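You operate a simulated robot arm through the tools that you are given. There is no shell and no other tool.

Carry out the task below with a simulated robot arm. There is one attempt and no reset: what you move stays moved.

TASK
Wrap the orange sample ten turns round the mandrel that the card names.
Fine: clamp the wire before cranking.

It is judged by the outcome, as a careful person would: the job done as asked, and still so three seconds after it is handed in. It fails if anything else is knocked over, pushed out of place, dropped, spilled or broken.

THE ROBOT
A 7-joint arm with a two-finger parallel gripper, fixed in place. Base frame: the origin is at the foot of the arm, x ahead of it, y to its left, z up. Lengths are in m, angles in degrees, forces in N, time in s.
Its first joint turns from -132.0 to 132.0 degrees. Payload 3.91 kg.
Tool frame: the origin (TCP) lies between the finger pads and is the grasp point; the fingertips stand 0.03 m ahead of it; z points along the fingers, y is the line along which they close. Largest opening 0.11 m; finger width 0.02, thickness 0.01; the body of the gripper, 0.048 by 0.112 m, starts 0.055 m behind the TCP.
Orientation is that of the tool frame in the base frame, as a unit quaternion [x, y, z, w]. With the fingers straight down and closing along the base's y, the tool's x points along the base's -x, its y along +y and its z along -z.

THE INTERFACE
- The arm moves only by the tool send_rows. Its argument "plan" is a list of rows, each an object (a shift or turn left out is 0, a gripper value left out holds the last) with "xyz": the shift along the tool's x, y, z in m, a list of three; "delta_rot": the turn, a rotation vector about the tool's x, y, z in degrees, a list of three; "jaw": the opening, from 0 (shut) to 1 (fully open). In form: [{"xyz": [x, y, z], "delta_rot": [ax, ay, az], "jaw": jaw}, ...]. A call has 1 to 20 rows; each row is the pose to reach, as a shift and turn from the pose commanded when the call began, along the tool's axes at that moment. A row lasts 0.2 s, in which the tool goes at most 0.05 m and 8.6 degrees; a call with a longer step from one row to the next is refused whole, and so is a gripper value outside its range. A pose out of reach is approached as far as the arm can. The call stops where the force on the tool passes 40 N (or 10 N more than at its start, if that is more) or the arm is blocked; 0.2 s more then pass. Each finger travels about 0.108 m/s and halts on what it meets, pressing with about 44 N; the grip force reading is that of the motor and also rises with nothing between the fingers. The clock runs only during rows and for 0.2 s after the last one: add rows that repeat a pose to give the fingers time. The reply holds the time, the measured pose of the TCP, the force on the tool along the base axes, the opening and the grip force, in the units named above and with some noise, with the torque about the TCP (base axes, N m) and any sound that the robot's microphone picked up.
- Cameras (640 x 400 px; columns grow to the right, rows downward): "scene" is fixed at [0.2192, -0.5001, 1.4315]; the picture's right is [0.84, -0.54, 0.00], its down [-0.17, -0.27, -0.95] and it looks along [0.51, 0.80, -0.32] (base axes); focal length 366 px, centre (320, 200). "wrist" rides on the gripper at [0.072, 0.017, -0.103] in the tool frame; the picture's right is [-0.23, 0.97, 0.00], its down [-0.76, -0.18, -0.62] and it looks along [-0.61, -0.14, 0.78] (tool axes); focal length 222 px, centre (320, 200). There is no depth. A picture from a camera that has moved, and an enlarged one, comes with that camera's place and axes in the base frame and with its lens.
- capture(camera): a new picture of that camera. The clock stands still meanwhile.
- close_up(camera, box): a new picture of the part [left, top, right, bottom] of that camera's present view, enlarged. The clock stands still meanwhile.
- hand_in(): hands the job in; it is judged then, once.

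Places have to be worked out from the pictures, the camera data and where the tool is seen. Open the gripper and draw the arm clear of the work before you hand the job in, unless the task says otherwise.

The tools are called after "Call:" as a command line: name --argument value ..., lists and objects as JSON in quotes. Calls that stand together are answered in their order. send_rows: Moves the arm, as the interface text tells. Its arguments: {"type":"object","properties":{"plan":{"type":"array"}},"required":["plan"]} The other tools are called the same way: capture (camera) takes a picture; close_up (camera, box) takes an enlarged picture of a part of a camera's view; hand_in () hands the job in.

At the start:

```text
clock: 0.0
position: [0.4309, 0.2653, 1.1867]
tcp_rot: [0.0, 1.0, 0.0, 0.0]
force: [0.6, 0.3, -0.1]
wrist_torque: [-0.01, -0.02, 0.02]
finger_gap: 0.1101
grasp_force: 0.1
```

scene: 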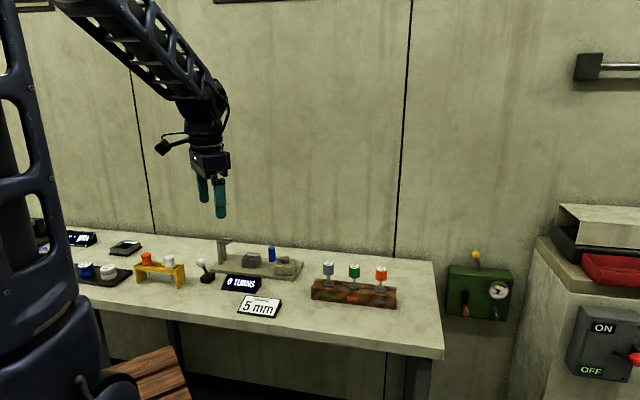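
wrist: 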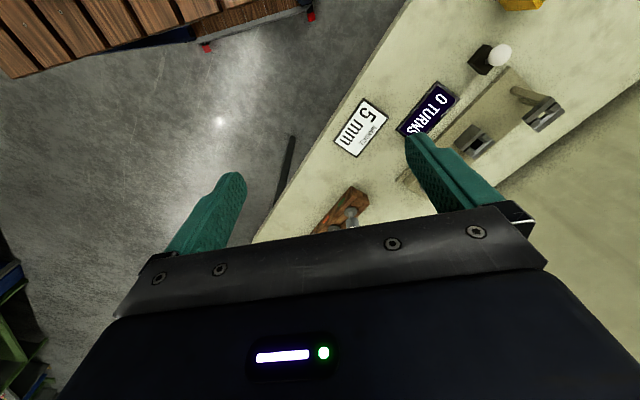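

I start by looking closely at the bench: the card says 5 mm, and there is a winding jig, a sample rack and a mandrel rack. I take enlarged views first.

Call:
close_up --camera "scene" --box '[190, 220, 320, 320]'

Call:
close_up --camera "scene" --box '[300, 240, 420, 320]'

Call:
close_up --camera "scene" --box '[50, 220, 210, 320]'

Call:
close_up --camera "wrist" --box '[320, 0, 640, 200]'

```text
4.00 times, centred on (255, 270) of scene
camera zoom: at [0.2192, -0.5001, 1.4315], right [0.84, -0.54, 0.0], down [-0.17, -0.27, -0.95], along [0.51, 0.8, -0.32], focal length 1464 px, centre (580, -80)
```

zoom: 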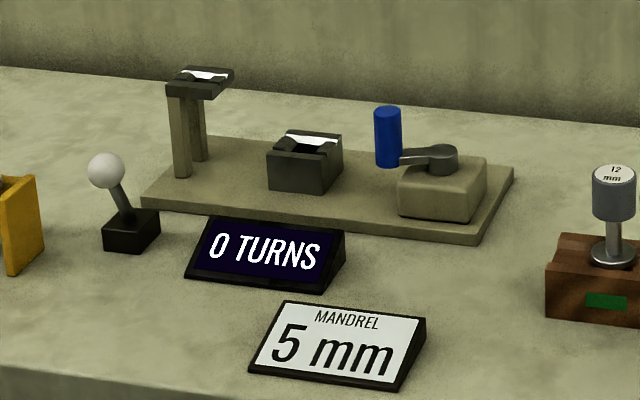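

```text
5.00 times, centred on (360, 280) of scene
camera zoom: at [0.2192, -0.5001, 1.4315], right [0.84, -0.54, 0.0], down [-0.17, -0.27, -0.95], along [0.51, 0.8, -0.32], focal length 1829 px, centre (120, -200)
```

zoom: 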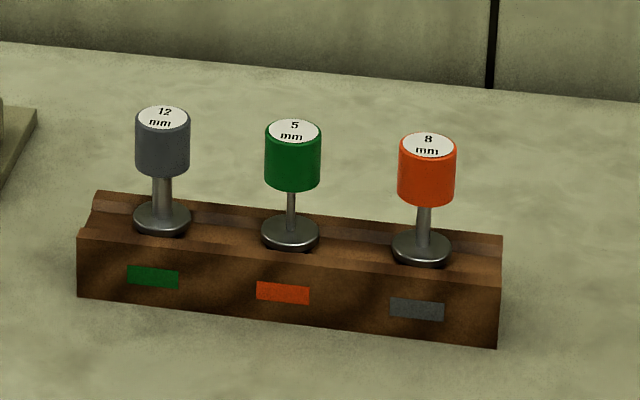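

```text
4.00 times, centred on (130, 270) of scene
camera zoom: at [0.2192, -0.5001, 1.4315], right [0.84, -0.54, 0.0], down [-0.17, -0.27, -0.95], along [0.51, 0.8, -0.32], focal length 1464 px, centre (1080, -80)
```

zoom: 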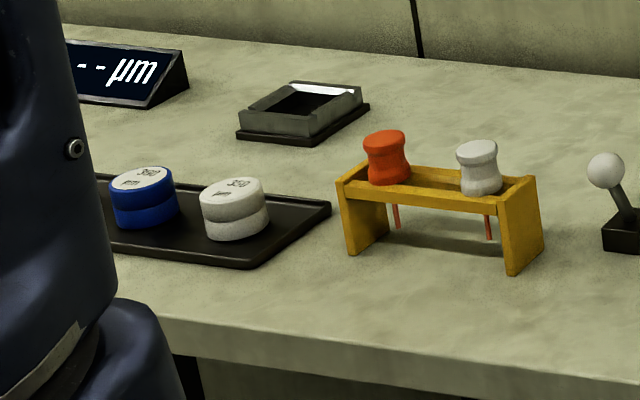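

```text
2.00 times, centred on (480, 100) of wrist
camera zoom: at [0.3594, 0.2822, 1.2894], right [0.23, 0.97, 0.0], down [0.76, -0.18, 0.62], along [0.61, -0.14, -0.78], focal length 444 px, centre (0, 400)
```

zoom: 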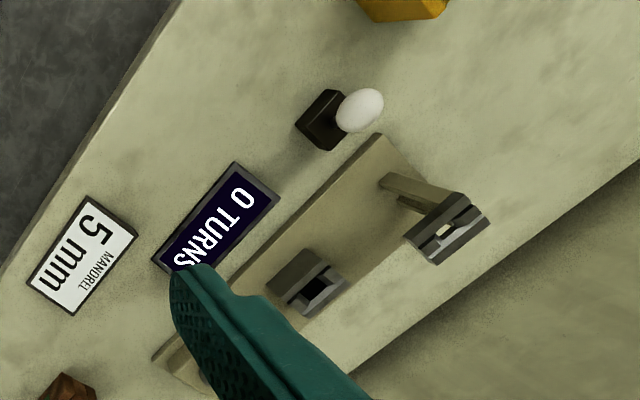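

The card names the 5 mm mandrel. The top labels identify the green-capped one as 5 mm, while the painted labels on the rack front do not match the mandrels. The jig lies at roughly 45° on a table near z≈0.82. I move the wrist camera over the jig, staying well above everything.

Call:
send_rows --plan '[{"xyz": [-0.024, 0.033, 0.012]}, {"xyz": [-0.048, 0.067, 0.024]}, {"xyz": [-0.072, 0.1, 0.036]}, {"xyz": [-0.096, 0.134, 0.048]}, {"xyz": [-0.12, 0.167, 0.06]}, {"xyz": [-0.144, 0.2, 0.072]}, {"xyz": [-0.169, 0.235, 0.087]}, {"xyz": [-0.169, 0.235, 0.087]}]'

Call:
capture --camera "wrist"

Call:
capture --camera "scene"

```text
clock: 1.8
position: [0.5997, 0.4987, 1.0998]
tcp_rot: [0.0, 1.0, 0.0, 0.0]
force: [-0.7, 0.4, 0.3]
wrist_torque: [0.04, 0.01, 0.02]
finger_gap: 0.11
grasp_force: 0.0
```

```text
taken
camera wrist: at [0.5294, 0.5166, 1.2023], right [0.23, 0.97, 0.0], down [0.76, -0.18, 0.62], along [0.61, -0.14, -0.78], focal length 222 px, centre (320, 200)
```

wrist: 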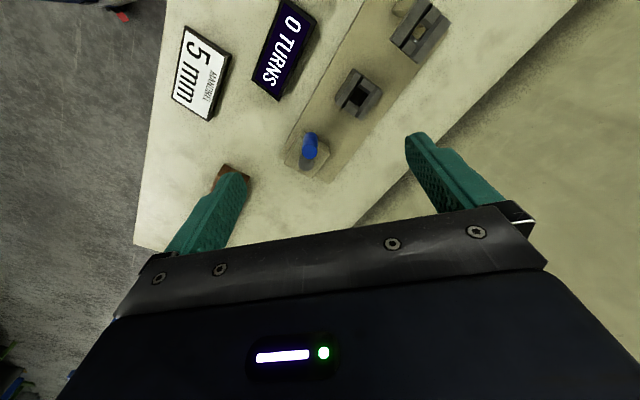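

```text
taken
```

scene: 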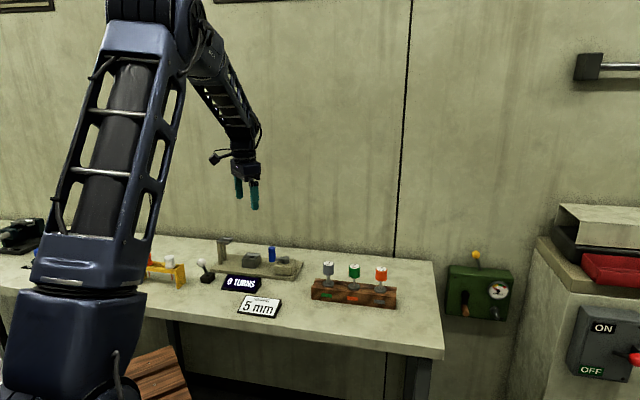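

The wrist view now shows the jig from above. I enlarge it.

Call:
close_up --camera "wrist" --box '[260, 0, 480, 200]'

Call:
close_up --camera "wrist" --box '[370, 0, 470, 70]'

Call:
close_up --camera "wrist" --box '[280, 60, 400, 190]'

```text
2.00 times, centred on (370, 100) of wrist
camera zoom: at [0.5294, 0.5166, 1.2023], right [0.23, 0.97, 0.0], down [0.76, -0.18, 0.62], along [0.61, -0.14, -0.78], focal length 444 px, centre (220, 400)
```

zoom: 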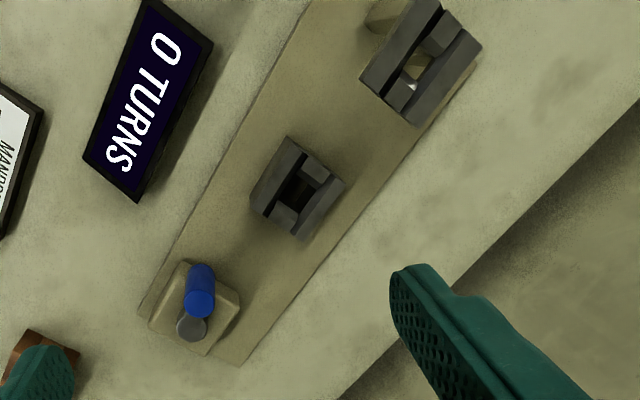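

```text
5.71 times, centred on (420, 35) of wrist
camera zoom: at [0.5294, 0.5166, 1.2023], right [0.23, 0.97, 0.0], down [0.76, -0.18, 0.62], along [0.61, -0.14, -0.78], focal length 1269 px, centre (-251, 1143)
```

zoom: 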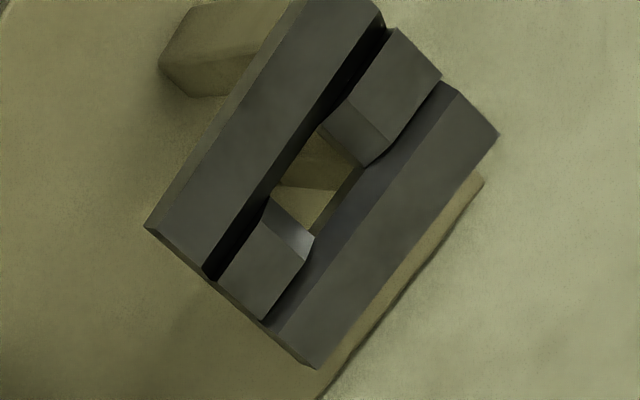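

```text
3.08 times, centred on (340, 125) of wrist
camera zoom: at [0.5294, 0.5166, 1.2023], right [0.23, 0.97, 0.0], down [0.76, -0.18, 0.62], along [0.61, -0.14, -0.78], focal length 684 px, centre (258, 431)
```

zoom: 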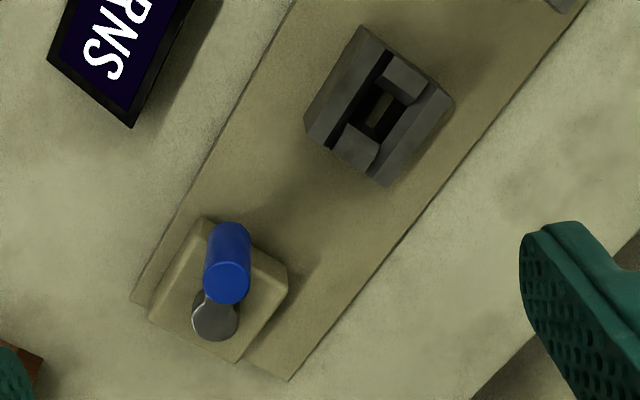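

Both the middle block and the post head have chamfered square openings: the block looks like the mandrel socket and the post head the sample holder. The lever with the white ball is probably the clamp. I move toward the sample rack near (0.31, 0.64) with a 45° yaw to see it better.

Call:
send_rows --plan '[{"xyz": [0.036, 0, 0.006], "delta_rot": [0, 0, -4.5]}, {"xyz": [0.072, 0, 0.012], "delta_rot": [0, 0, -9]}, {"xyz": [0.108, -0.001, 0.018], "delta_rot": [0, 0, -13.5]}, {"xyz": [0.144, -0.002, 0.024], "delta_rot": [0, 0, -18]}, {"xyz": [0.18, -0.003, 0.03], "delta_rot": [0, 0, -22.5]}, {"xyz": [0.215, -0.004, 0.036], "delta_rot": [0, 0, -27]}, {"xyz": [0.251, -0.005, 0.042], "delta_rot": [0, 0, -31.5]}, {"xyz": [0.287, -0.005, 0.048], "delta_rot": [0, 0, -36]}, {"xyz": [0.323, -0.005, 0.054], "delta_rot": [0, 0, -40.5]}, {"xyz": [0.359, -0.005, 0.06], "delta_rot": [0, 0, -45]}, {"xyz": [0.359, -0.005, 0.06], "delta_rot": [0, 0, -45]}]'

Call:
capture --camera "wrist"

Call:
capture --camera "scene"

```text
clock: 4.2
position: [0.2412, 0.4952, 1.0383]
tcp_rot: [-0.384, 0.924, 0.0, 0.0]
force: [-0.5, 0.5, -1.0]
wrist_torque: [0.02, 0.04, -0.01]
finger_gap: 0.11
grasp_force: 0.1
```

```text
taken
camera wrist: at [0.1787, 0.4558, 1.1414], right [-0.53, 0.85, 0.0], down [0.66, 0.41, 0.62], along [0.53, 0.33, -0.78], focal length 222 px, centre (320, 200)
```

wrist: 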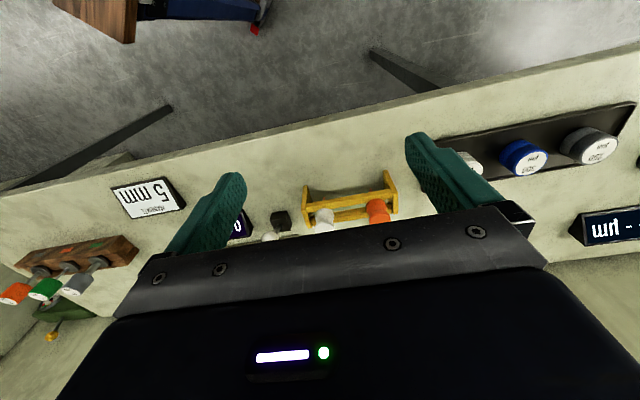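

```text
taken
```

scene: 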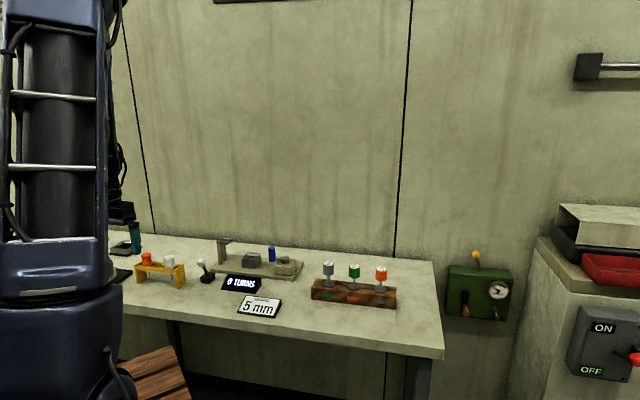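

The sample rack is visible between the fingers. I enlarge it.

Call:
close_up --camera "wrist" --box '[250, 160, 410, 250]'

Call:
close_up --camera "wrist" --box '[0, 160, 190, 340]'

Call:
close_up --camera "scene" --box '[125, 240, 215, 300]'

```text
4.00 times, centred on (330, 205) of wrist
camera zoom: at [0.1787, 0.4558, 1.1414], right [-0.53, 0.85, 0.0], down [0.66, 0.41, 0.62], along [0.53, 0.33, -0.78], focal length 888 px, centre (280, 180)
```

zoom: 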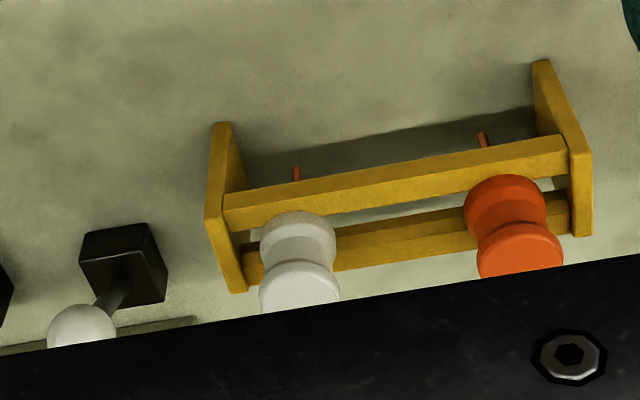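

```text
2.22 times, centred on (95, 250) of wrist
camera zoom: at [0.1787, 0.4558, 1.1414], right [-0.53, 0.85, 0.0], down [0.66, 0.41, 0.62], along [0.53, 0.33, -0.78], focal length 494 px, centre (820, 89)
```

zoom: 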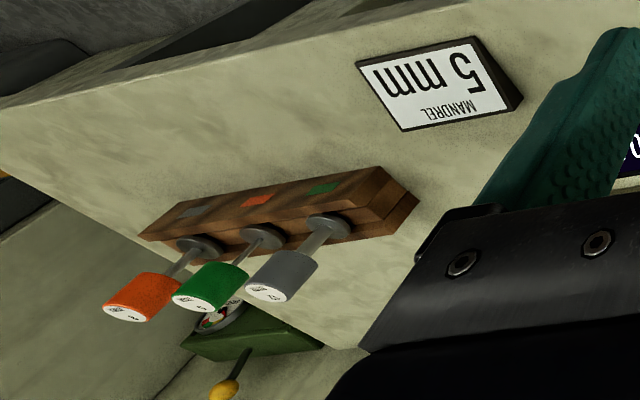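

```text
6.67 times, centred on (170, 270) of scene
camera zoom: at [0.2192, -0.5001, 1.4315], right [0.84, -0.54, 0.0], down [-0.17, -0.27, -0.95], along [0.51, 0.8, -0.32], focal length 2439 px, centre (1320, -267)
```

zoom: 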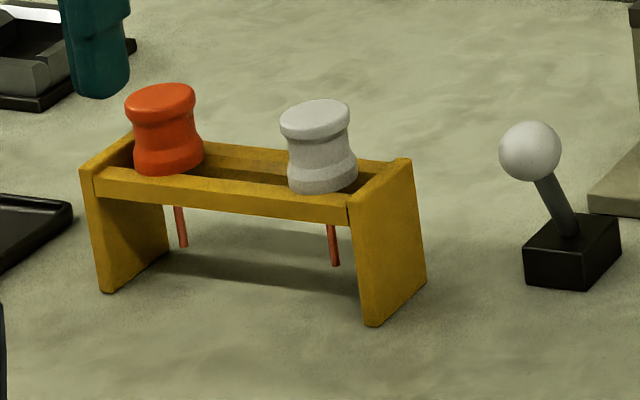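

The orange sample is a waisted head resting on two rails with its copper wire hanging between them. I bring the camera close over the jig's post and block to see the sockets.

Call:
send_rows --plan '[{"xyz": [-0.042, -0.018, 0.003]}, {"xyz": [-0.084, -0.037, 0.007]}, {"xyz": [-0.126, -0.055, 0.01]}, {"xyz": [-0.168, -0.073, 0.013]}, {"xyz": [-0.211, -0.091, 0.017]}, {"xyz": [-0.253, -0.11, 0.02]}, {"xyz": [-0.295, -0.128, 0.024]}, {"xyz": [-0.337, -0.146, 0.027]}, {"xyz": [-0.337, -0.146, 0.027]}]'

Call:
capture --camera "wrist"

```text
clock: 6.2
position: [0.5835, 0.6292, 1.0115]
tcp_rot: [-0.383, 0.924, 0.0, 0.001]
force: [-0.1, 0.3, 0.6]
wrist_torque: [0.0, -0.02, 0.01]
finger_gap: 0.1099
grasp_force: 0.1
```

```text
taken
camera wrist: at [0.5214, 0.5907, 1.1154], right [-0.53, 0.85, 0.0], down [0.66, 0.41, 0.62], along [0.53, 0.33, -0.78], focal length 222 px, centre (320, 200)
```

wrist: 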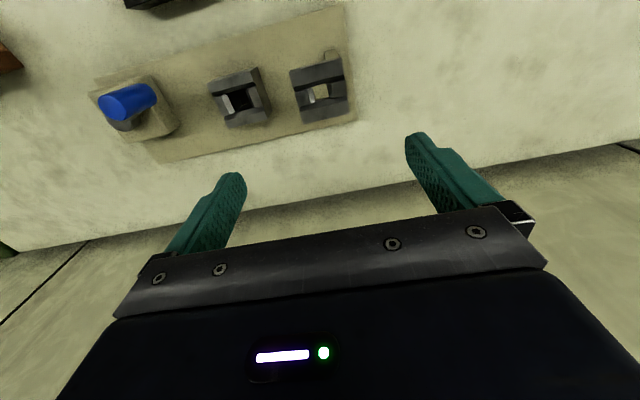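

Call:
close_up --camera "wrist" --box '[200, 40, 360, 140]'

Call:
close_up --camera "wrist" --box '[280, 45, 360, 130]'

Call:
close_up --camera "wrist" --box '[80, 60, 200, 150]'

```text
4.00 times, centred on (280, 90) of wrist
camera zoom: at [0.5214, 0.5907, 1.1154], right [-0.53, 0.85, 0.0], down [0.66, 0.41, 0.62], along [0.53, 0.33, -0.78], focal length 888 px, centre (480, 640)
```

zoom: 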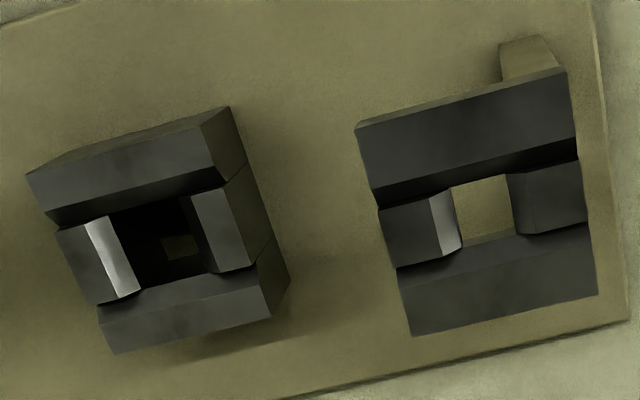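

```text
4.71 times, centred on (320, 88) of wrist
camera zoom: at [0.5214, 0.5907, 1.1154], right [-0.53, 0.85, 0.0], down [0.66, 0.41, 0.62], along [0.53, 0.33, -0.78], focal length 1045 px, centre (320, 729)
```

zoom: 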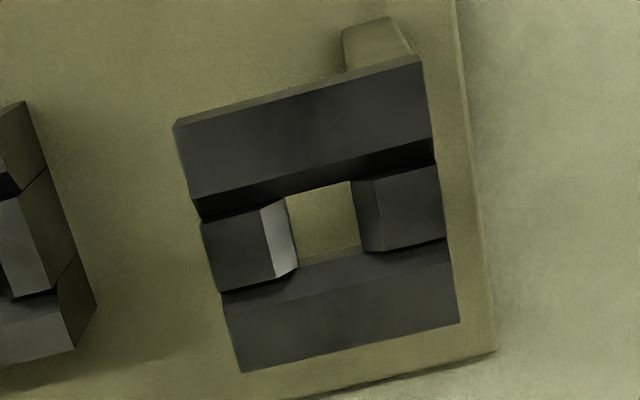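

```text
4.44 times, centred on (140, 105) of wrist
camera zoom: at [0.5214, 0.5907, 1.1154], right [-0.53, 0.85, 0.0], down [0.66, 0.41, 0.62], along [0.53, 0.33, -0.78], focal length 987 px, centre (1120, 622)
```

zoom: 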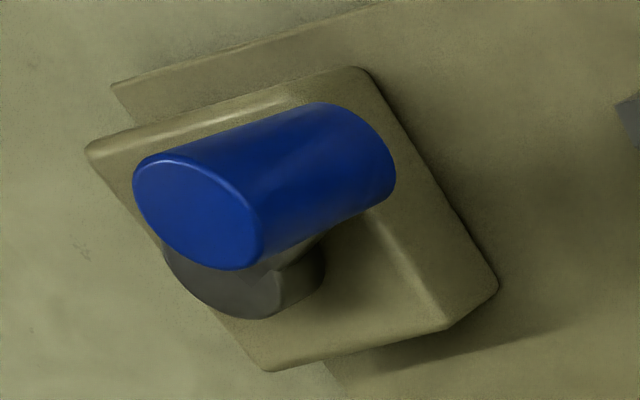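

The post head and the block both have centred chamfered holes about 1.3 cm wide. I put the post hole near (0.560, 0.615, 0.918) and the block hole near (0.622, 0.552, 0.866), with the jig axis along −45°. A wire hanging from the post would be level with a mandrel's shaft in the block, so mandrel goes in the block and sample in the post. Next I look at the mandrel rack from above.

Call:
send_rows --plan '[{"xyz": [0.0125, -0.0446, -0.0047]}, {"xyz": [0.025, -0.0892, -0.0094]}, {"xyz": [0.0375, -0.1338, -0.0141]}, {"xyz": [0.05, -0.1784, -0.0188]}, {"xyz": [0.0625, -0.223, -0.0235]}, {"xyz": [0.075, -0.2676, -0.0282]}, {"xyz": [0.0875, -0.3122, -0.0329]}, {"xyz": [0.1, -0.3568, -0.0376]}, {"xyz": [0.1125, -0.4014, -0.0423]}, {"xyz": [0.125, -0.446, -0.047]}, {"xyz": [0.125, -0.446, -0.047]}]'

Call:
capture --camera "wrist"

Call:
capture --camera "scene"

```text
clock: 8.6
position: [0.8086, 0.2282, 1.0591]
tcp_rot: [-0.383, 0.924, 0.0, 0.0]
force: [-0.8, -0.5, 0.8]
wrist_torque: [0.02, -0.02, -0.02]
finger_gap: 0.1101
grasp_force: 0.0
```

```text
taken
camera wrist: at [0.7474, 0.1873, 1.1628], right [-0.53, 0.85, 0.0], down [0.66, 0.41, 0.62], along [0.53, 0.33, -0.78], focal length 222 px, centre (320, 200)
```

wrist: 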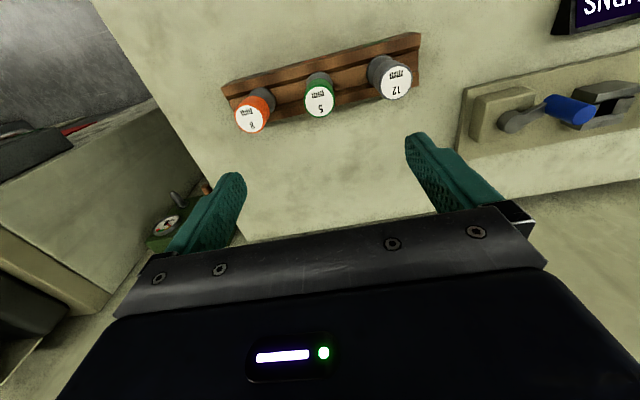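

```text
taken
```

scene: 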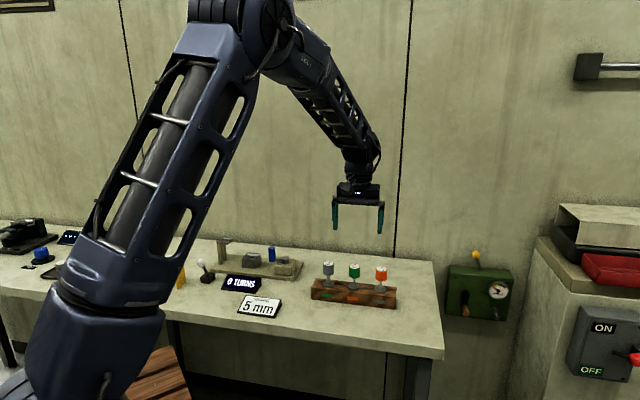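

Call:
close_up --camera "wrist" --box '[210, 20, 430, 150]'

Call:
close_up --camera "wrist" --box '[290, 50, 350, 130]'

Call:
close_up --camera "wrist" --box '[450, 60, 640, 180]'

Call:
close_up --camera "scene" --box '[300, 180, 420, 320]'

```text
2.91 times, centred on (320, 85) of wrist
camera zoom: at [0.7474, 0.1873, 1.1628], right [-0.53, 0.85, 0.0], down [0.66, 0.41, 0.62], along [0.53, 0.33, -0.78], focal length 646 px, centre (320, 534)
```

zoom: 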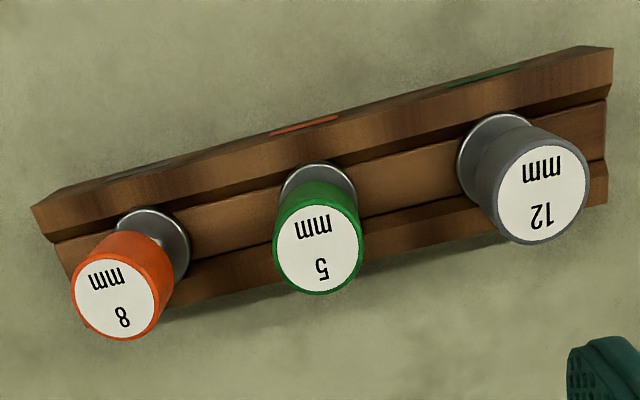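

```text
5.00 times, centred on (320, 90) of wrist
camera zoom: at [0.7474, 0.1873, 1.1628], right [-0.53, 0.85, 0.0], down [0.66, 0.41, 0.62], along [0.53, 0.33, -0.78], focal length 1111 px, centre (320, 750)
```

zoom: 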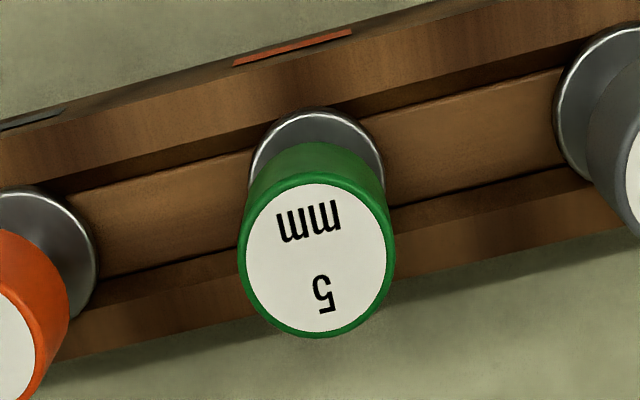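

```text
3.33 times, centred on (545, 120) of wrist
camera zoom: at [0.7474, 0.1873, 1.1628], right [-0.53, 0.85, 0.0], down [0.66, 0.41, 0.62], along [0.53, 0.33, -0.78], focal length 740 px, centre (-430, 467)
```

zoom: 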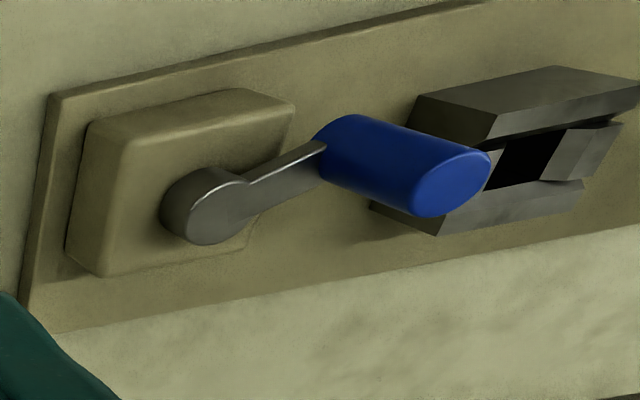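

```text
2.86 times, centred on (360, 250) of scene
camera zoom: at [0.2192, -0.5001, 1.4315], right [0.84, -0.54, 0.0], down [-0.17, -0.27, -0.95], along [0.51, 0.8, -0.32], focal length 1045 px, centre (206, 57)
```

zoom: 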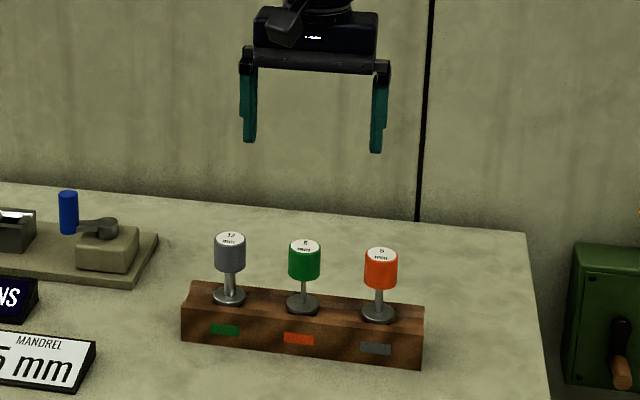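

The green cap reads "5 mm", with its top near (0.800, 0.220, 0.925) and a diameter of about 30 mm. I narrow the jaws to about 60 mm so they fit between the neighbouring caps, centre above it and come down part way to check the alignment.

Call:
send_rows --plan '[{"xyz": [0.0117, 0.0021, 0.0], "jaw": 0.545}, {"xyz": [0.0117, 0.0021, 0.03], "jaw": 0.545}, {"xyz": [0.0117, 0.0021, 0.06], "jaw": 0.545}, {"xyz": [0.0117, 0.0021, 0.06], "jaw": 0.545}, {"xyz": [0.0117, 0.0021, 0.06], "jaw": 0.545}]'

Call:
capture --camera "wrist"

Call:
close_up --camera "scene" --box '[300, 180, 420, 320]'

```text
clock: 9.8
position: [0.7999, 0.2205, 0.9994]
tcp_rot: [-0.383, 0.924, 0.0, 0.001]
force: [0.1, -0.7, -0.6]
wrist_torque: [-0.02, 0.03, -0.02]
finger_gap: 0.0599
grasp_force: 0.2
```

```text
taken
camera wrist: at [0.7372, 0.1808, 1.1029], right [-0.53, 0.85, 0.0], down [0.66, 0.41, 0.62], along [0.53, 0.33, -0.78], focal length 222 px, centre (320, 200)
```

wrist: 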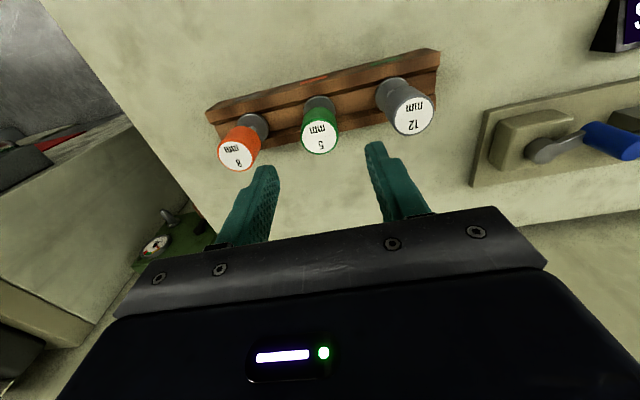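

```text
2.86 times, centred on (360, 250) of scene
camera zoom: at [0.2192, -0.5001, 1.4315], right [0.84, -0.54, 0.0], down [-0.17, -0.27, -0.95], along [0.51, 0.8, -0.32], focal length 1045 px, centre (206, 57)
```

zoom: 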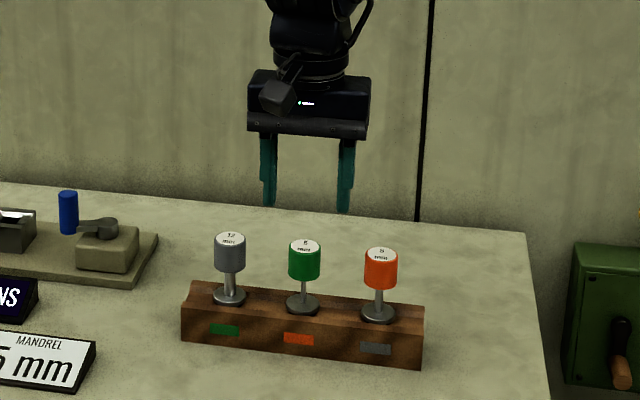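

The cap lies between the fingers in the image. I enlarge to measure its centre precisely.

Call:
close_up --camera "wrist" --box '[270, 80, 370, 180]'

```text
4.00 times, centred on (320, 130) of wrist
camera zoom: at [0.7372, 0.1808, 1.1029], right [-0.53, 0.85, 0.0], down [0.66, 0.41, 0.62], along [0.53, 0.33, -0.78], focal length 888 px, centre (320, 480)
```

zoom: 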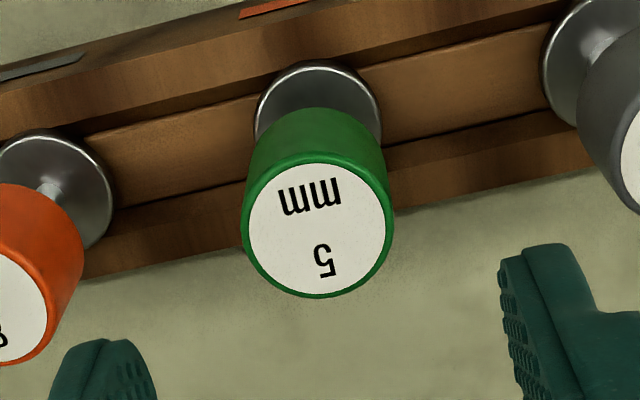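

The cap is centred under the TCP within about 1 mm, with its top at z≈0.927. I descend so the pads are at mid-cap (TCP z≈0.912), then close on it.

Call:
send_rows --plan '[{"xyz": [0, 0, 0.025]}, {"xyz": [0, 0, 0.05]}, {"xyz": [0, 0, 0.07]}, {"xyz": [0, 0, 0.0877]}, {"xyz": [0, 0, 0.0877]}, {"xyz": [0, 0, 0.0877], "jaw": 0.2}, {"xyz": [0, 0, 0.0877], "jaw": 0.2}, {"xyz": [0, 0, 0.0877], "jaw": 0.2}]'

Call:
capture --camera "wrist"

Call:
close_up --camera "scene" --box '[300, 180, 420, 320]'

```text
clock: 11.6
position: [0.7998, 0.2202, 0.9117]
tcp_rot: [-0.383, 0.924, -0.001, 0.0]
force: [0.0, -0.3, 0.2]
wrist_torque: [0.02, -0.01, 0.01]
finger_gap: 0.031
grasp_force: 43.8
```

```text
taken
camera wrist: at [0.737, 0.1806, 1.0145], right [-0.53, 0.85, 0.0], down [0.66, 0.41, 0.62], along [0.53, 0.33, -0.78], focal length 222 px, centre (320, 200)
```

wrist: 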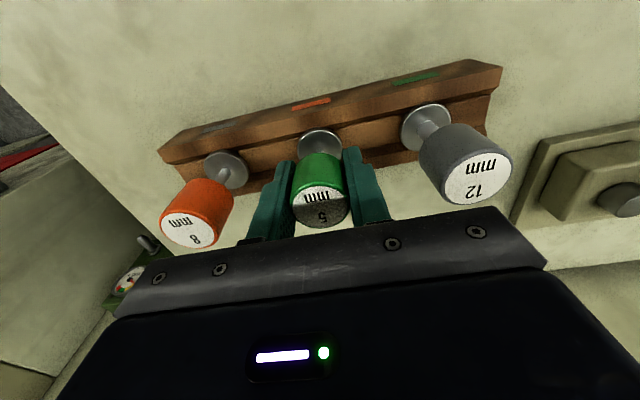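

```text
2.86 times, centred on (360, 250) of scene
camera zoom: at [0.2192, -0.5001, 1.4315], right [0.84, -0.54, 0.0], down [-0.17, -0.27, -0.95], along [0.51, 0.8, -0.32], focal length 1045 px, centre (206, 57)
```

zoom: 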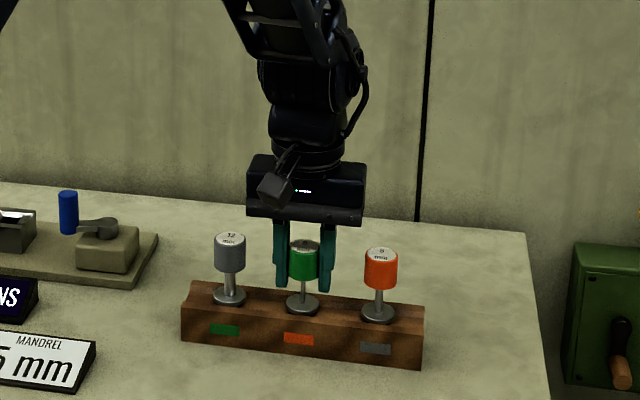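

The jaws hold the cap at 31 mm with 44 N and no side force. I lift straight up and inspect what is below the flange.

Call:
send_rows --plan '[{"xyz": [0, 0, -0.01]}, {"xyz": [0, 0, -0.03]}, {"xyz": [0, 0, -0.055]}, {"xyz": [0, 0, -0.08]}, {"xyz": [0, 0, -0.11]}, {"xyz": [0, 0, -0.13]}, {"xyz": [0, 0, -0.13]}]'

Call:
close_up --camera "scene" --box '[300, 180, 420, 320]'

Call:
capture --camera "wrist"

```text
clock: 13.2
position: [0.7983, 0.219, 1.0413]
tcp_rot: [-0.383, 0.924, 0.0, 0.0]
force: [-0.1, -1.1, -1.4]
wrist_torque: [0.02, -0.01, 0.02]
finger_gap: 0.031
grasp_force: 44.0
```

```text
2.86 times, centred on (360, 250) of scene
camera zoom: at [0.2192, -0.5001, 1.4315], right [0.84, -0.54, 0.0], down [-0.17, -0.27, -0.95], along [0.51, 0.8, -0.32], focal length 1045 px, centre (206, 57)
```

zoom: 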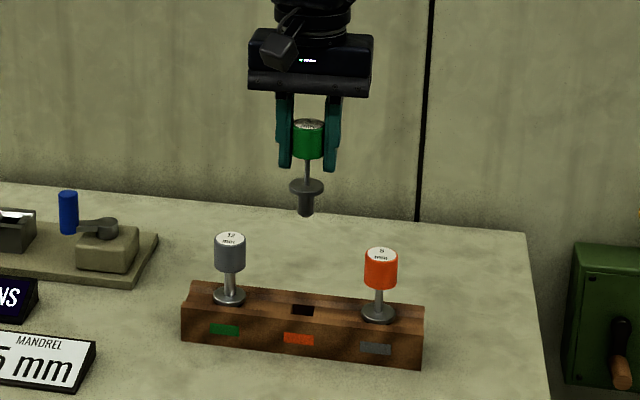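

```text
taken
camera wrist: at [0.737, 0.1804, 1.1447], right [-0.53, 0.85, 0.0], down [0.66, 0.41, 0.62], along [0.53, 0.33, -0.78], focal length 222 px, centre (320, 200)
```

wrist: 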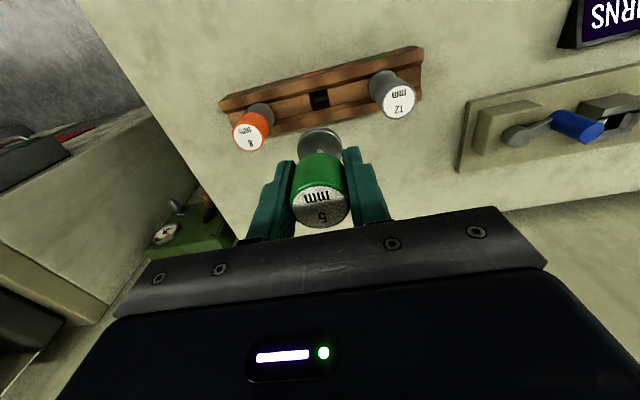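

The mandrel has a short plug below the flange that sat in a square hole. I enlarge it to measure the plug.

Call:
close_up --camera "scene" --box '[325, 205, 385, 265]'

Call:
close_up --camera "wrist" --box '[270, 70, 370, 240]'

Call:
close_up --camera "wrist" --box '[450, 60, 640, 180]'

```text
6.67 times, centred on (355, 235) of scene
camera zoom: at [0.2192, -0.5001, 1.4315], right [0.84, -0.54, 0.0], down [-0.17, -0.27, -0.95], along [0.51, 0.8, -0.32], focal length 2439 px, centre (87, -33)
```

zoom: 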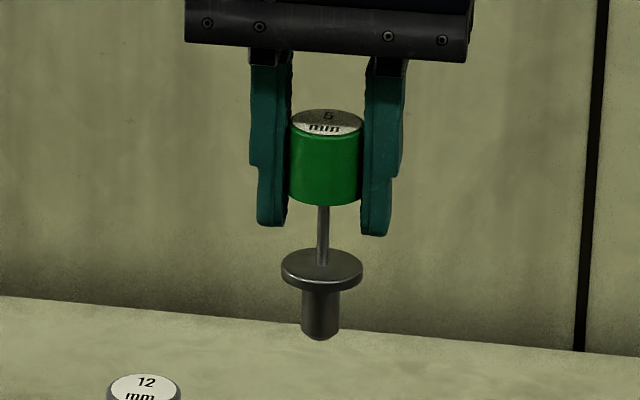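

```text
2.35 times, centred on (320, 155) of wrist
camera zoom: at [0.737, 0.1804, 1.1447], right [-0.53, 0.85, 0.0], down [0.66, 0.41, 0.62], along [0.53, 0.33, -0.78], focal length 523 px, centre (320, 306)
```

zoom: 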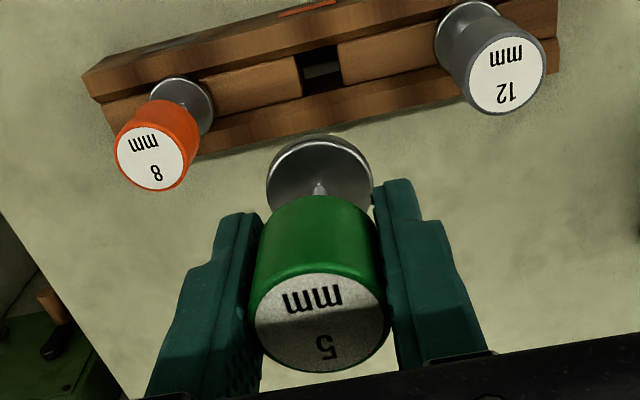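

```text
3.33 times, centred on (545, 120) of wrist
camera zoom: at [0.737, 0.1804, 1.1447], right [-0.53, 0.85, 0.0], down [0.66, 0.41, 0.62], along [0.53, 0.33, -0.78], focal length 740 px, centre (-430, 467)
```

zoom: 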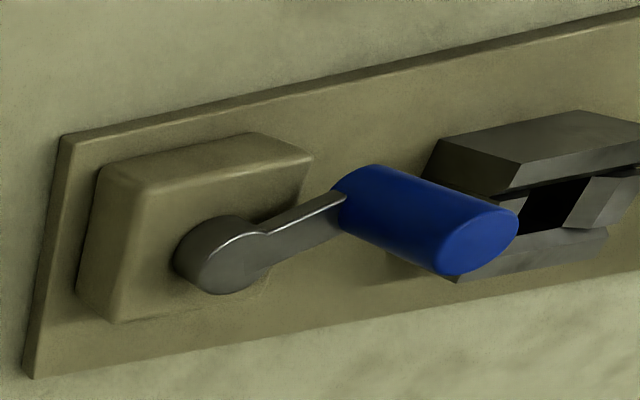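

The plug is about 15.5 mm wide and 22 mm long; its tip is about 78 mm below the TCP and the flange underside about 52 mm below. I carry it high over to the block and look from slightly beyond it to refine the hole position.

Call:
send_rows --plan '[{"xyz": [0, 0, -0.018]}, {"xyz": [-0.0154, 0.0393, -0.018]}, {"xyz": [-0.0308, 0.0786, -0.018]}, {"xyz": [-0.0462, 0.1179, -0.018]}, {"xyz": [-0.0616, 0.1572, -0.018]}, {"xyz": [-0.077, 0.1966, -0.018]}, {"xyz": [-0.0924, 0.2359, -0.018]}, {"xyz": [-0.1078, 0.2752, -0.018]}, {"xyz": [-0.1232, 0.3145, -0.018]}, {"xyz": [-0.1386, 0.3538, -0.018]}, {"xyz": [-0.1386, 0.3538, -0.018]}, {"xyz": [-0.1386, 0.3538, -0.018]}]'

Call:
capture --camera "wrist"

Call:
close_up --camera "wrist" --box '[260, 40, 400, 150]'

Call:
close_up --camera "wrist" --box '[130, 60, 290, 180]'

Call:
close_up --camera "scene" --box '[190, 190, 320, 300]'

```text
clock: 15.8
position: [0.6472, 0.568, 1.0602]
tcp_rot: [-0.383, 0.924, 0.0, -0.001]
force: [-0.3, 0.4, -0.3]
wrist_torque: [0.01, 0.0, 0.0]
finger_gap: 0.0308
grasp_force: 44.3
```

```text
taken
camera wrist: at [0.5849, 0.5287, 1.163], right [-0.53, 0.85, 0.0], down [0.66, 0.41, 0.62], along [0.53, 0.33, -0.78], focal length 222 px, centre (320, 200)
```

wrist: 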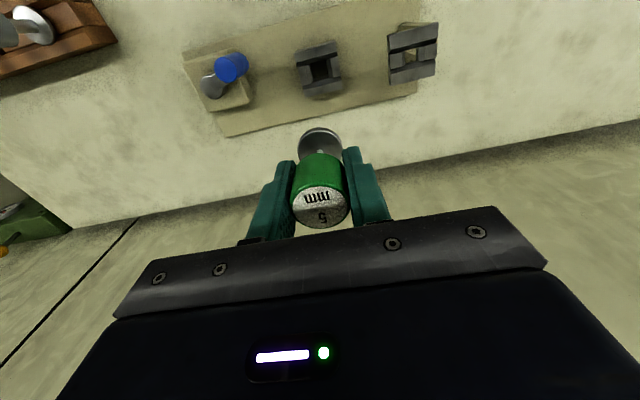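

```text
3.64 times, centred on (330, 95) of wrist
camera zoom: at [0.5849, 0.5287, 1.163], right [-0.53, 0.85, 0.0], down [0.66, 0.41, 0.62], along [0.53, 0.33, -0.78], focal length 808 px, centre (284, 582)
```

zoom: 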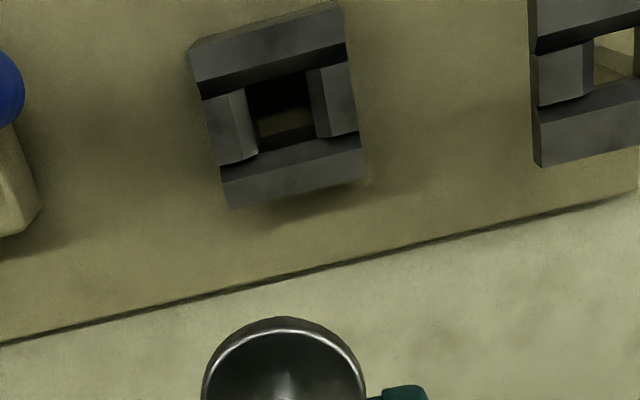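

```text
3.33 times, centred on (210, 120) of wrist
camera zoom: at [0.5849, 0.5287, 1.163], right [-0.53, 0.85, 0.0], down [0.66, 0.41, 0.62], along [0.53, 0.33, -0.78], focal length 740 px, centre (687, 467)
```

zoom: 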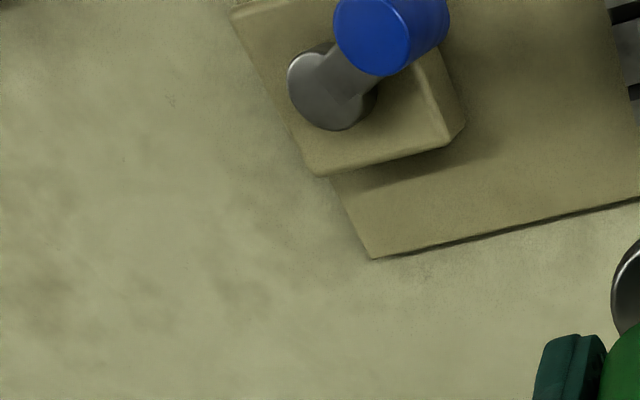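

```text
3.64 times, centred on (255, 245) of scene
camera zoom: at [0.2192, -0.5001, 1.4315], right [0.84, -0.54, 0.0], down [-0.17, -0.27, -0.95], along [0.51, 0.8, -0.32], focal length 1330 px, centre (556, 36)
```

zoom: 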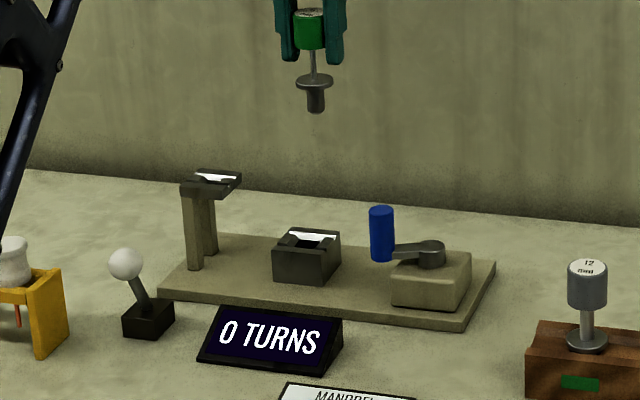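

Two wrist views agree that the block hole is at about (0.625, 0.551) with its top near z≈0.861. I move the mandrel over it, lower until the plug tip is about 2 cm above the block, and check.

Call:
send_rows --plan '[{"xyz": [0.014, 0.0022, 0]}, {"xyz": [0.028, 0.0045, 0]}, {"xyz": [0.028, 0.0045, 0.03]}, {"xyz": [0.028, 0.0045, 0.06]}, {"xyz": [0.028, 0.0045, 0.085]}, {"xyz": [0.028, 0.0045, 0.1]}, {"xyz": [0.028, 0.0045, 0.1]}]'

Call:
capture --camera "wrist"

Call:
close_up --camera "wrist" --box '[260, 80, 380, 180]'

Call:
close_up --camera "scene" --box '[225, 210, 305, 285]'

```text
clock: 17.4
position: [0.6249, 0.5513, 0.9601]
tcp_rot: [-0.382, 0.924, 0.0, 0.0]
force: [-0.3, 0.3, 0.0]
wrist_torque: [-0.01, -0.01, 0.04]
finger_gap: 0.031
grasp_force: 43.4
```

```text
taken
camera wrist: at [0.5625, 0.5123, 1.0627], right [-0.53, 0.85, 0.0], down [0.66, 0.41, 0.62], along [0.53, 0.33, -0.78], focal length 222 px, centre (320, 200)
```

wrist: 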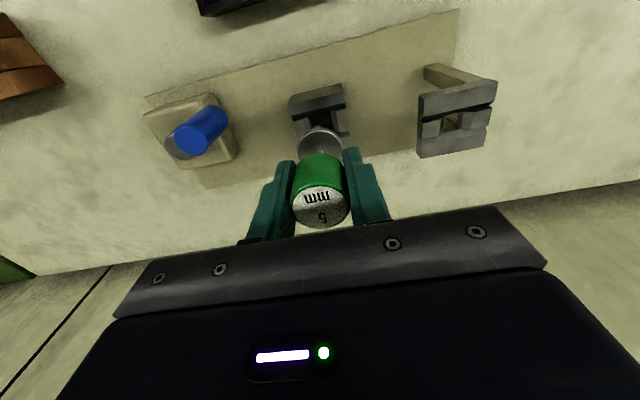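

```text
4.00 times, centred on (320, 130) of wrist
camera zoom: at [0.5625, 0.5123, 1.0627], right [-0.53, 0.85, 0.0], down [0.66, 0.41, 0.62], along [0.53, 0.33, -0.78], focal length 888 px, centre (320, 480)
```

zoom: 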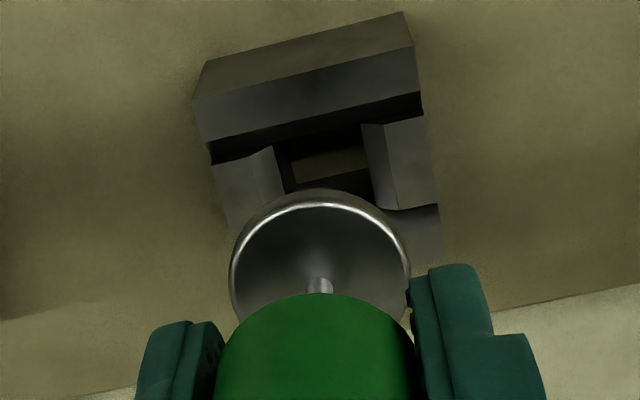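

```text
5.33 times, centred on (265, 248) of scene
camera zoom: at [0.2192, -0.5001, 1.4315], right [0.84, -0.54, 0.0], down [-0.17, -0.27, -0.95], along [0.51, 0.8, -0.32], focal length 1951 px, centre (613, -53)
```

zoom: 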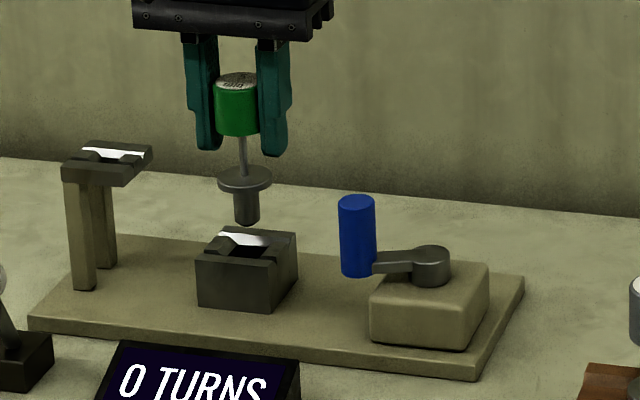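

The plug tip appears just above the hole. I enlarge further to measure the remaining offset before inserting.

Call:
close_up --camera "wrist" --box '[285, 80, 355, 140]'

Call:
close_up --camera "scene" --box '[245, 235, 285, 265]'

```text
6.67 times, centred on (320, 110) of wrist
camera zoom: at [0.5625, 0.5123, 1.0627], right [-0.53, 0.85, 0.0], down [0.66, 0.41, 0.62], along [0.53, 0.33, -0.78], focal length 1481 px, centre (320, 800)
```

zoom: 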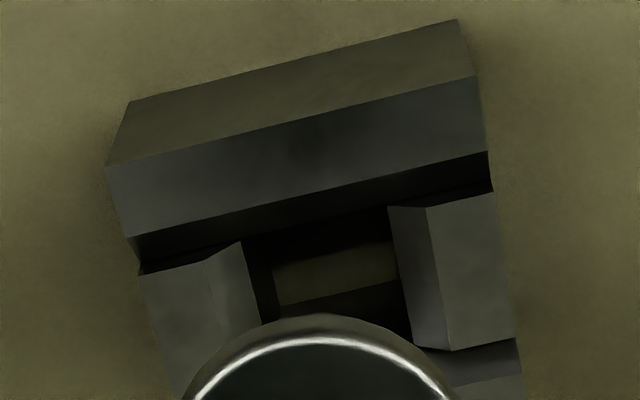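

```text
13.33 times, centred on (265, 250) of scene
camera zoom: at [0.2192, -0.5001, 1.4315], right [0.84, -0.54, 0.0], down [-0.17, -0.27, -0.95], along [0.51, 0.8, -0.32], focal length 4878 px, centre (1053, -467)
```

zoom: 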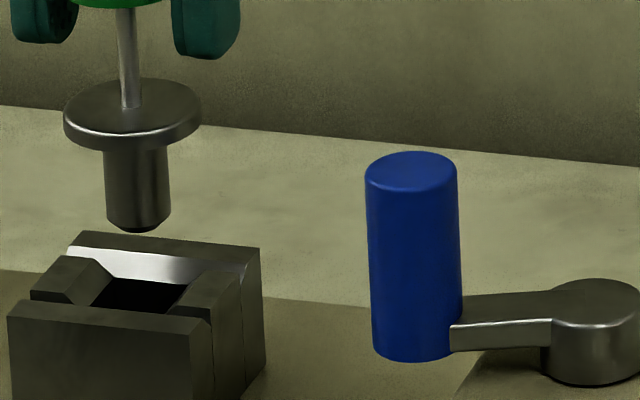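

I want to resolve a possible few-mm offset, so I enlarge the scene view of the block and plug more.

Call:
close_up --camera "scene" --box '[242, 240, 268, 262]'

```text
16.00 times, centred on (255, 251) of scene
camera zoom: at [0.2192, -0.5001, 1.4315], right [0.84, -0.54, 0.0], down [-0.17, -0.27, -0.95], along [0.51, 0.8, -0.32], focal length 5854 px, centre (1360, -616)
```

zoom: 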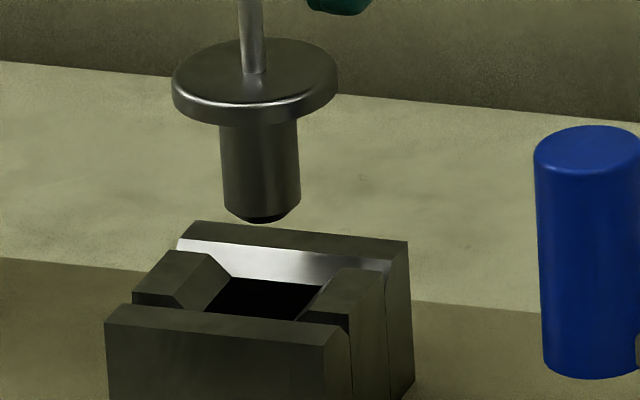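

The offset is about 1.6 mm toward the crank side, seen in both cameras. I correct it and lower slowly into the hole.

Call:
send_rows --plan '[{"xyz": [0.0008, 0.0015, 0.0]}, {"xyz": [0.0008, 0.0015, 0.006]}, {"xyz": [0.0008, 0.0015, 0.012]}, {"xyz": [0.0008, 0.0015, 0.016]}, {"xyz": [0.0008, 0.0015, 0.02]}, {"xyz": [0.0008, 0.0015, 0.024]}, {"xyz": [0.0008, 0.0015, 0.028]}, {"xyz": [0.0008, 0.0015, 0.032]}]'

Call:
close_up --camera "scene" --box '[235, 225, 285, 265]'

Call:
capture --camera "wrist"

```text
clock: 19.2
position: [0.6221, 0.5517, 0.9277]
tcp_rot: [-0.382, 0.924, 0.0, 0.0]
force: [0.5, -0.4, -0.9]
wrist_torque: [-0.02, 0.02, 0.02]
finger_gap: 0.0307
grasp_force: 43.7
```

```text
10.00 times, centred on (260, 245) of scene
camera zoom: at [0.2192, -0.5001, 1.4315], right [0.84, -0.54, 0.0], down [-0.17, -0.27, -0.95], along [0.51, 0.8, -0.32], focal length 3659 px, centre (920, -250)
```

zoom: 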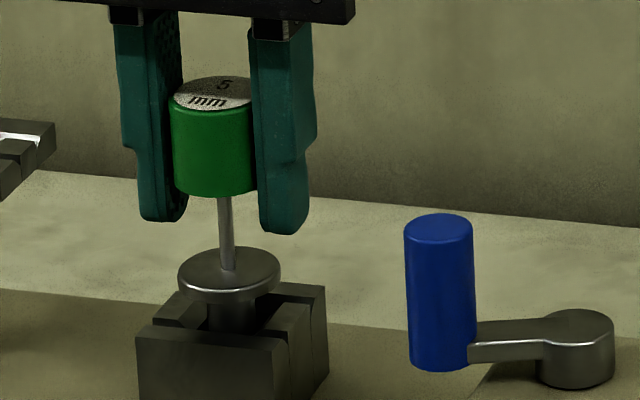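

```text
taken
camera wrist: at [0.5606, 0.5127, 1.0306], right [-0.53, 0.85, 0.0], down [0.66, 0.41, 0.62], along [0.53, 0.33, -0.78], focal length 222 px, centre (320, 200)
```

wrist: 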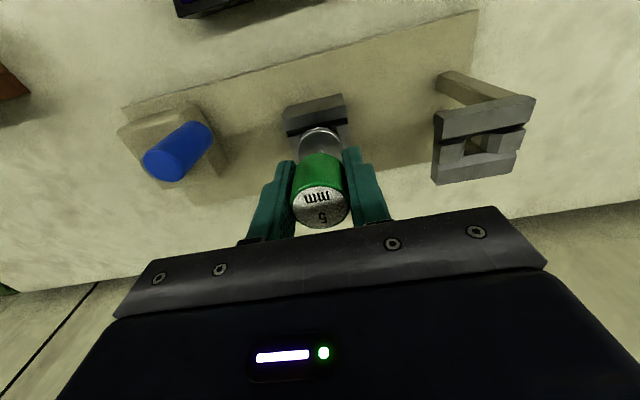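

The plug is entering the hole with no contact force. I keep lowering in small steps until it seats.

Call:
send_rows --plan '[{"xyz": [0, 0, 0.003]}, {"xyz": [0, 0, 0.006]}, {"xyz": [0, 0, 0.009]}, {"xyz": [0, 0, 0.011]}]'

Call:
close_up --camera "scene" --box '[235, 225, 285, 265]'

```text
clock: 20.2
position: [0.6226, 0.5526, 0.9167]
tcp_rot: [-0.383, 0.924, 0.0, 0.0]
force: [0.0, -0.3, 1.1]
wrist_torque: [-0.08, -0.03, 0.0]
finger_gap: 0.0309
grasp_force: 44.1
```

```text
10.00 times, centred on (260, 245) of scene
camera zoom: at [0.2192, -0.5001, 1.4315], right [0.84, -0.54, 0.0], down [-0.17, -0.27, -0.95], along [0.51, 0.8, -0.32], focal length 3659 px, centre (920, -250)
```

zoom: 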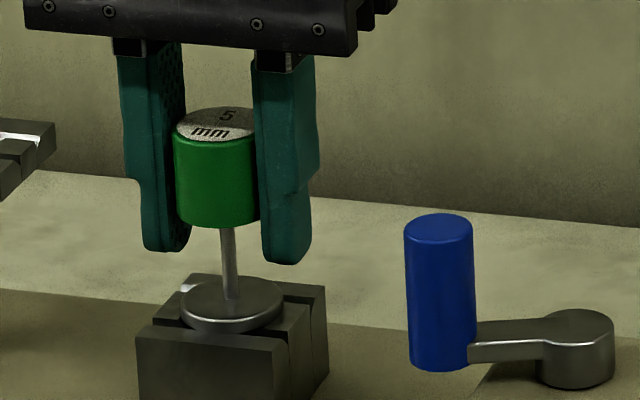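

The flange is nearly on the block. I continue in 1–1.5 mm steps and watch the vertical force.

Call:
send_rows --plan '[{"xyz": [0, 0, 0.0015]}, {"xyz": [0, 0, 0.003]}, {"xyz": [0, 0, 0.003]}]'

```text
clock: 21.0
position: [0.6227, 0.551, 0.9157]
tcp_rot: [-0.383, 0.924, 0.001, 0.002]
force: [-5.1, -3.0, 36.6]
wrist_torque: [0.06, 0.46, 0.11]
finger_gap: 0.031
grasp_force: 43.7
```

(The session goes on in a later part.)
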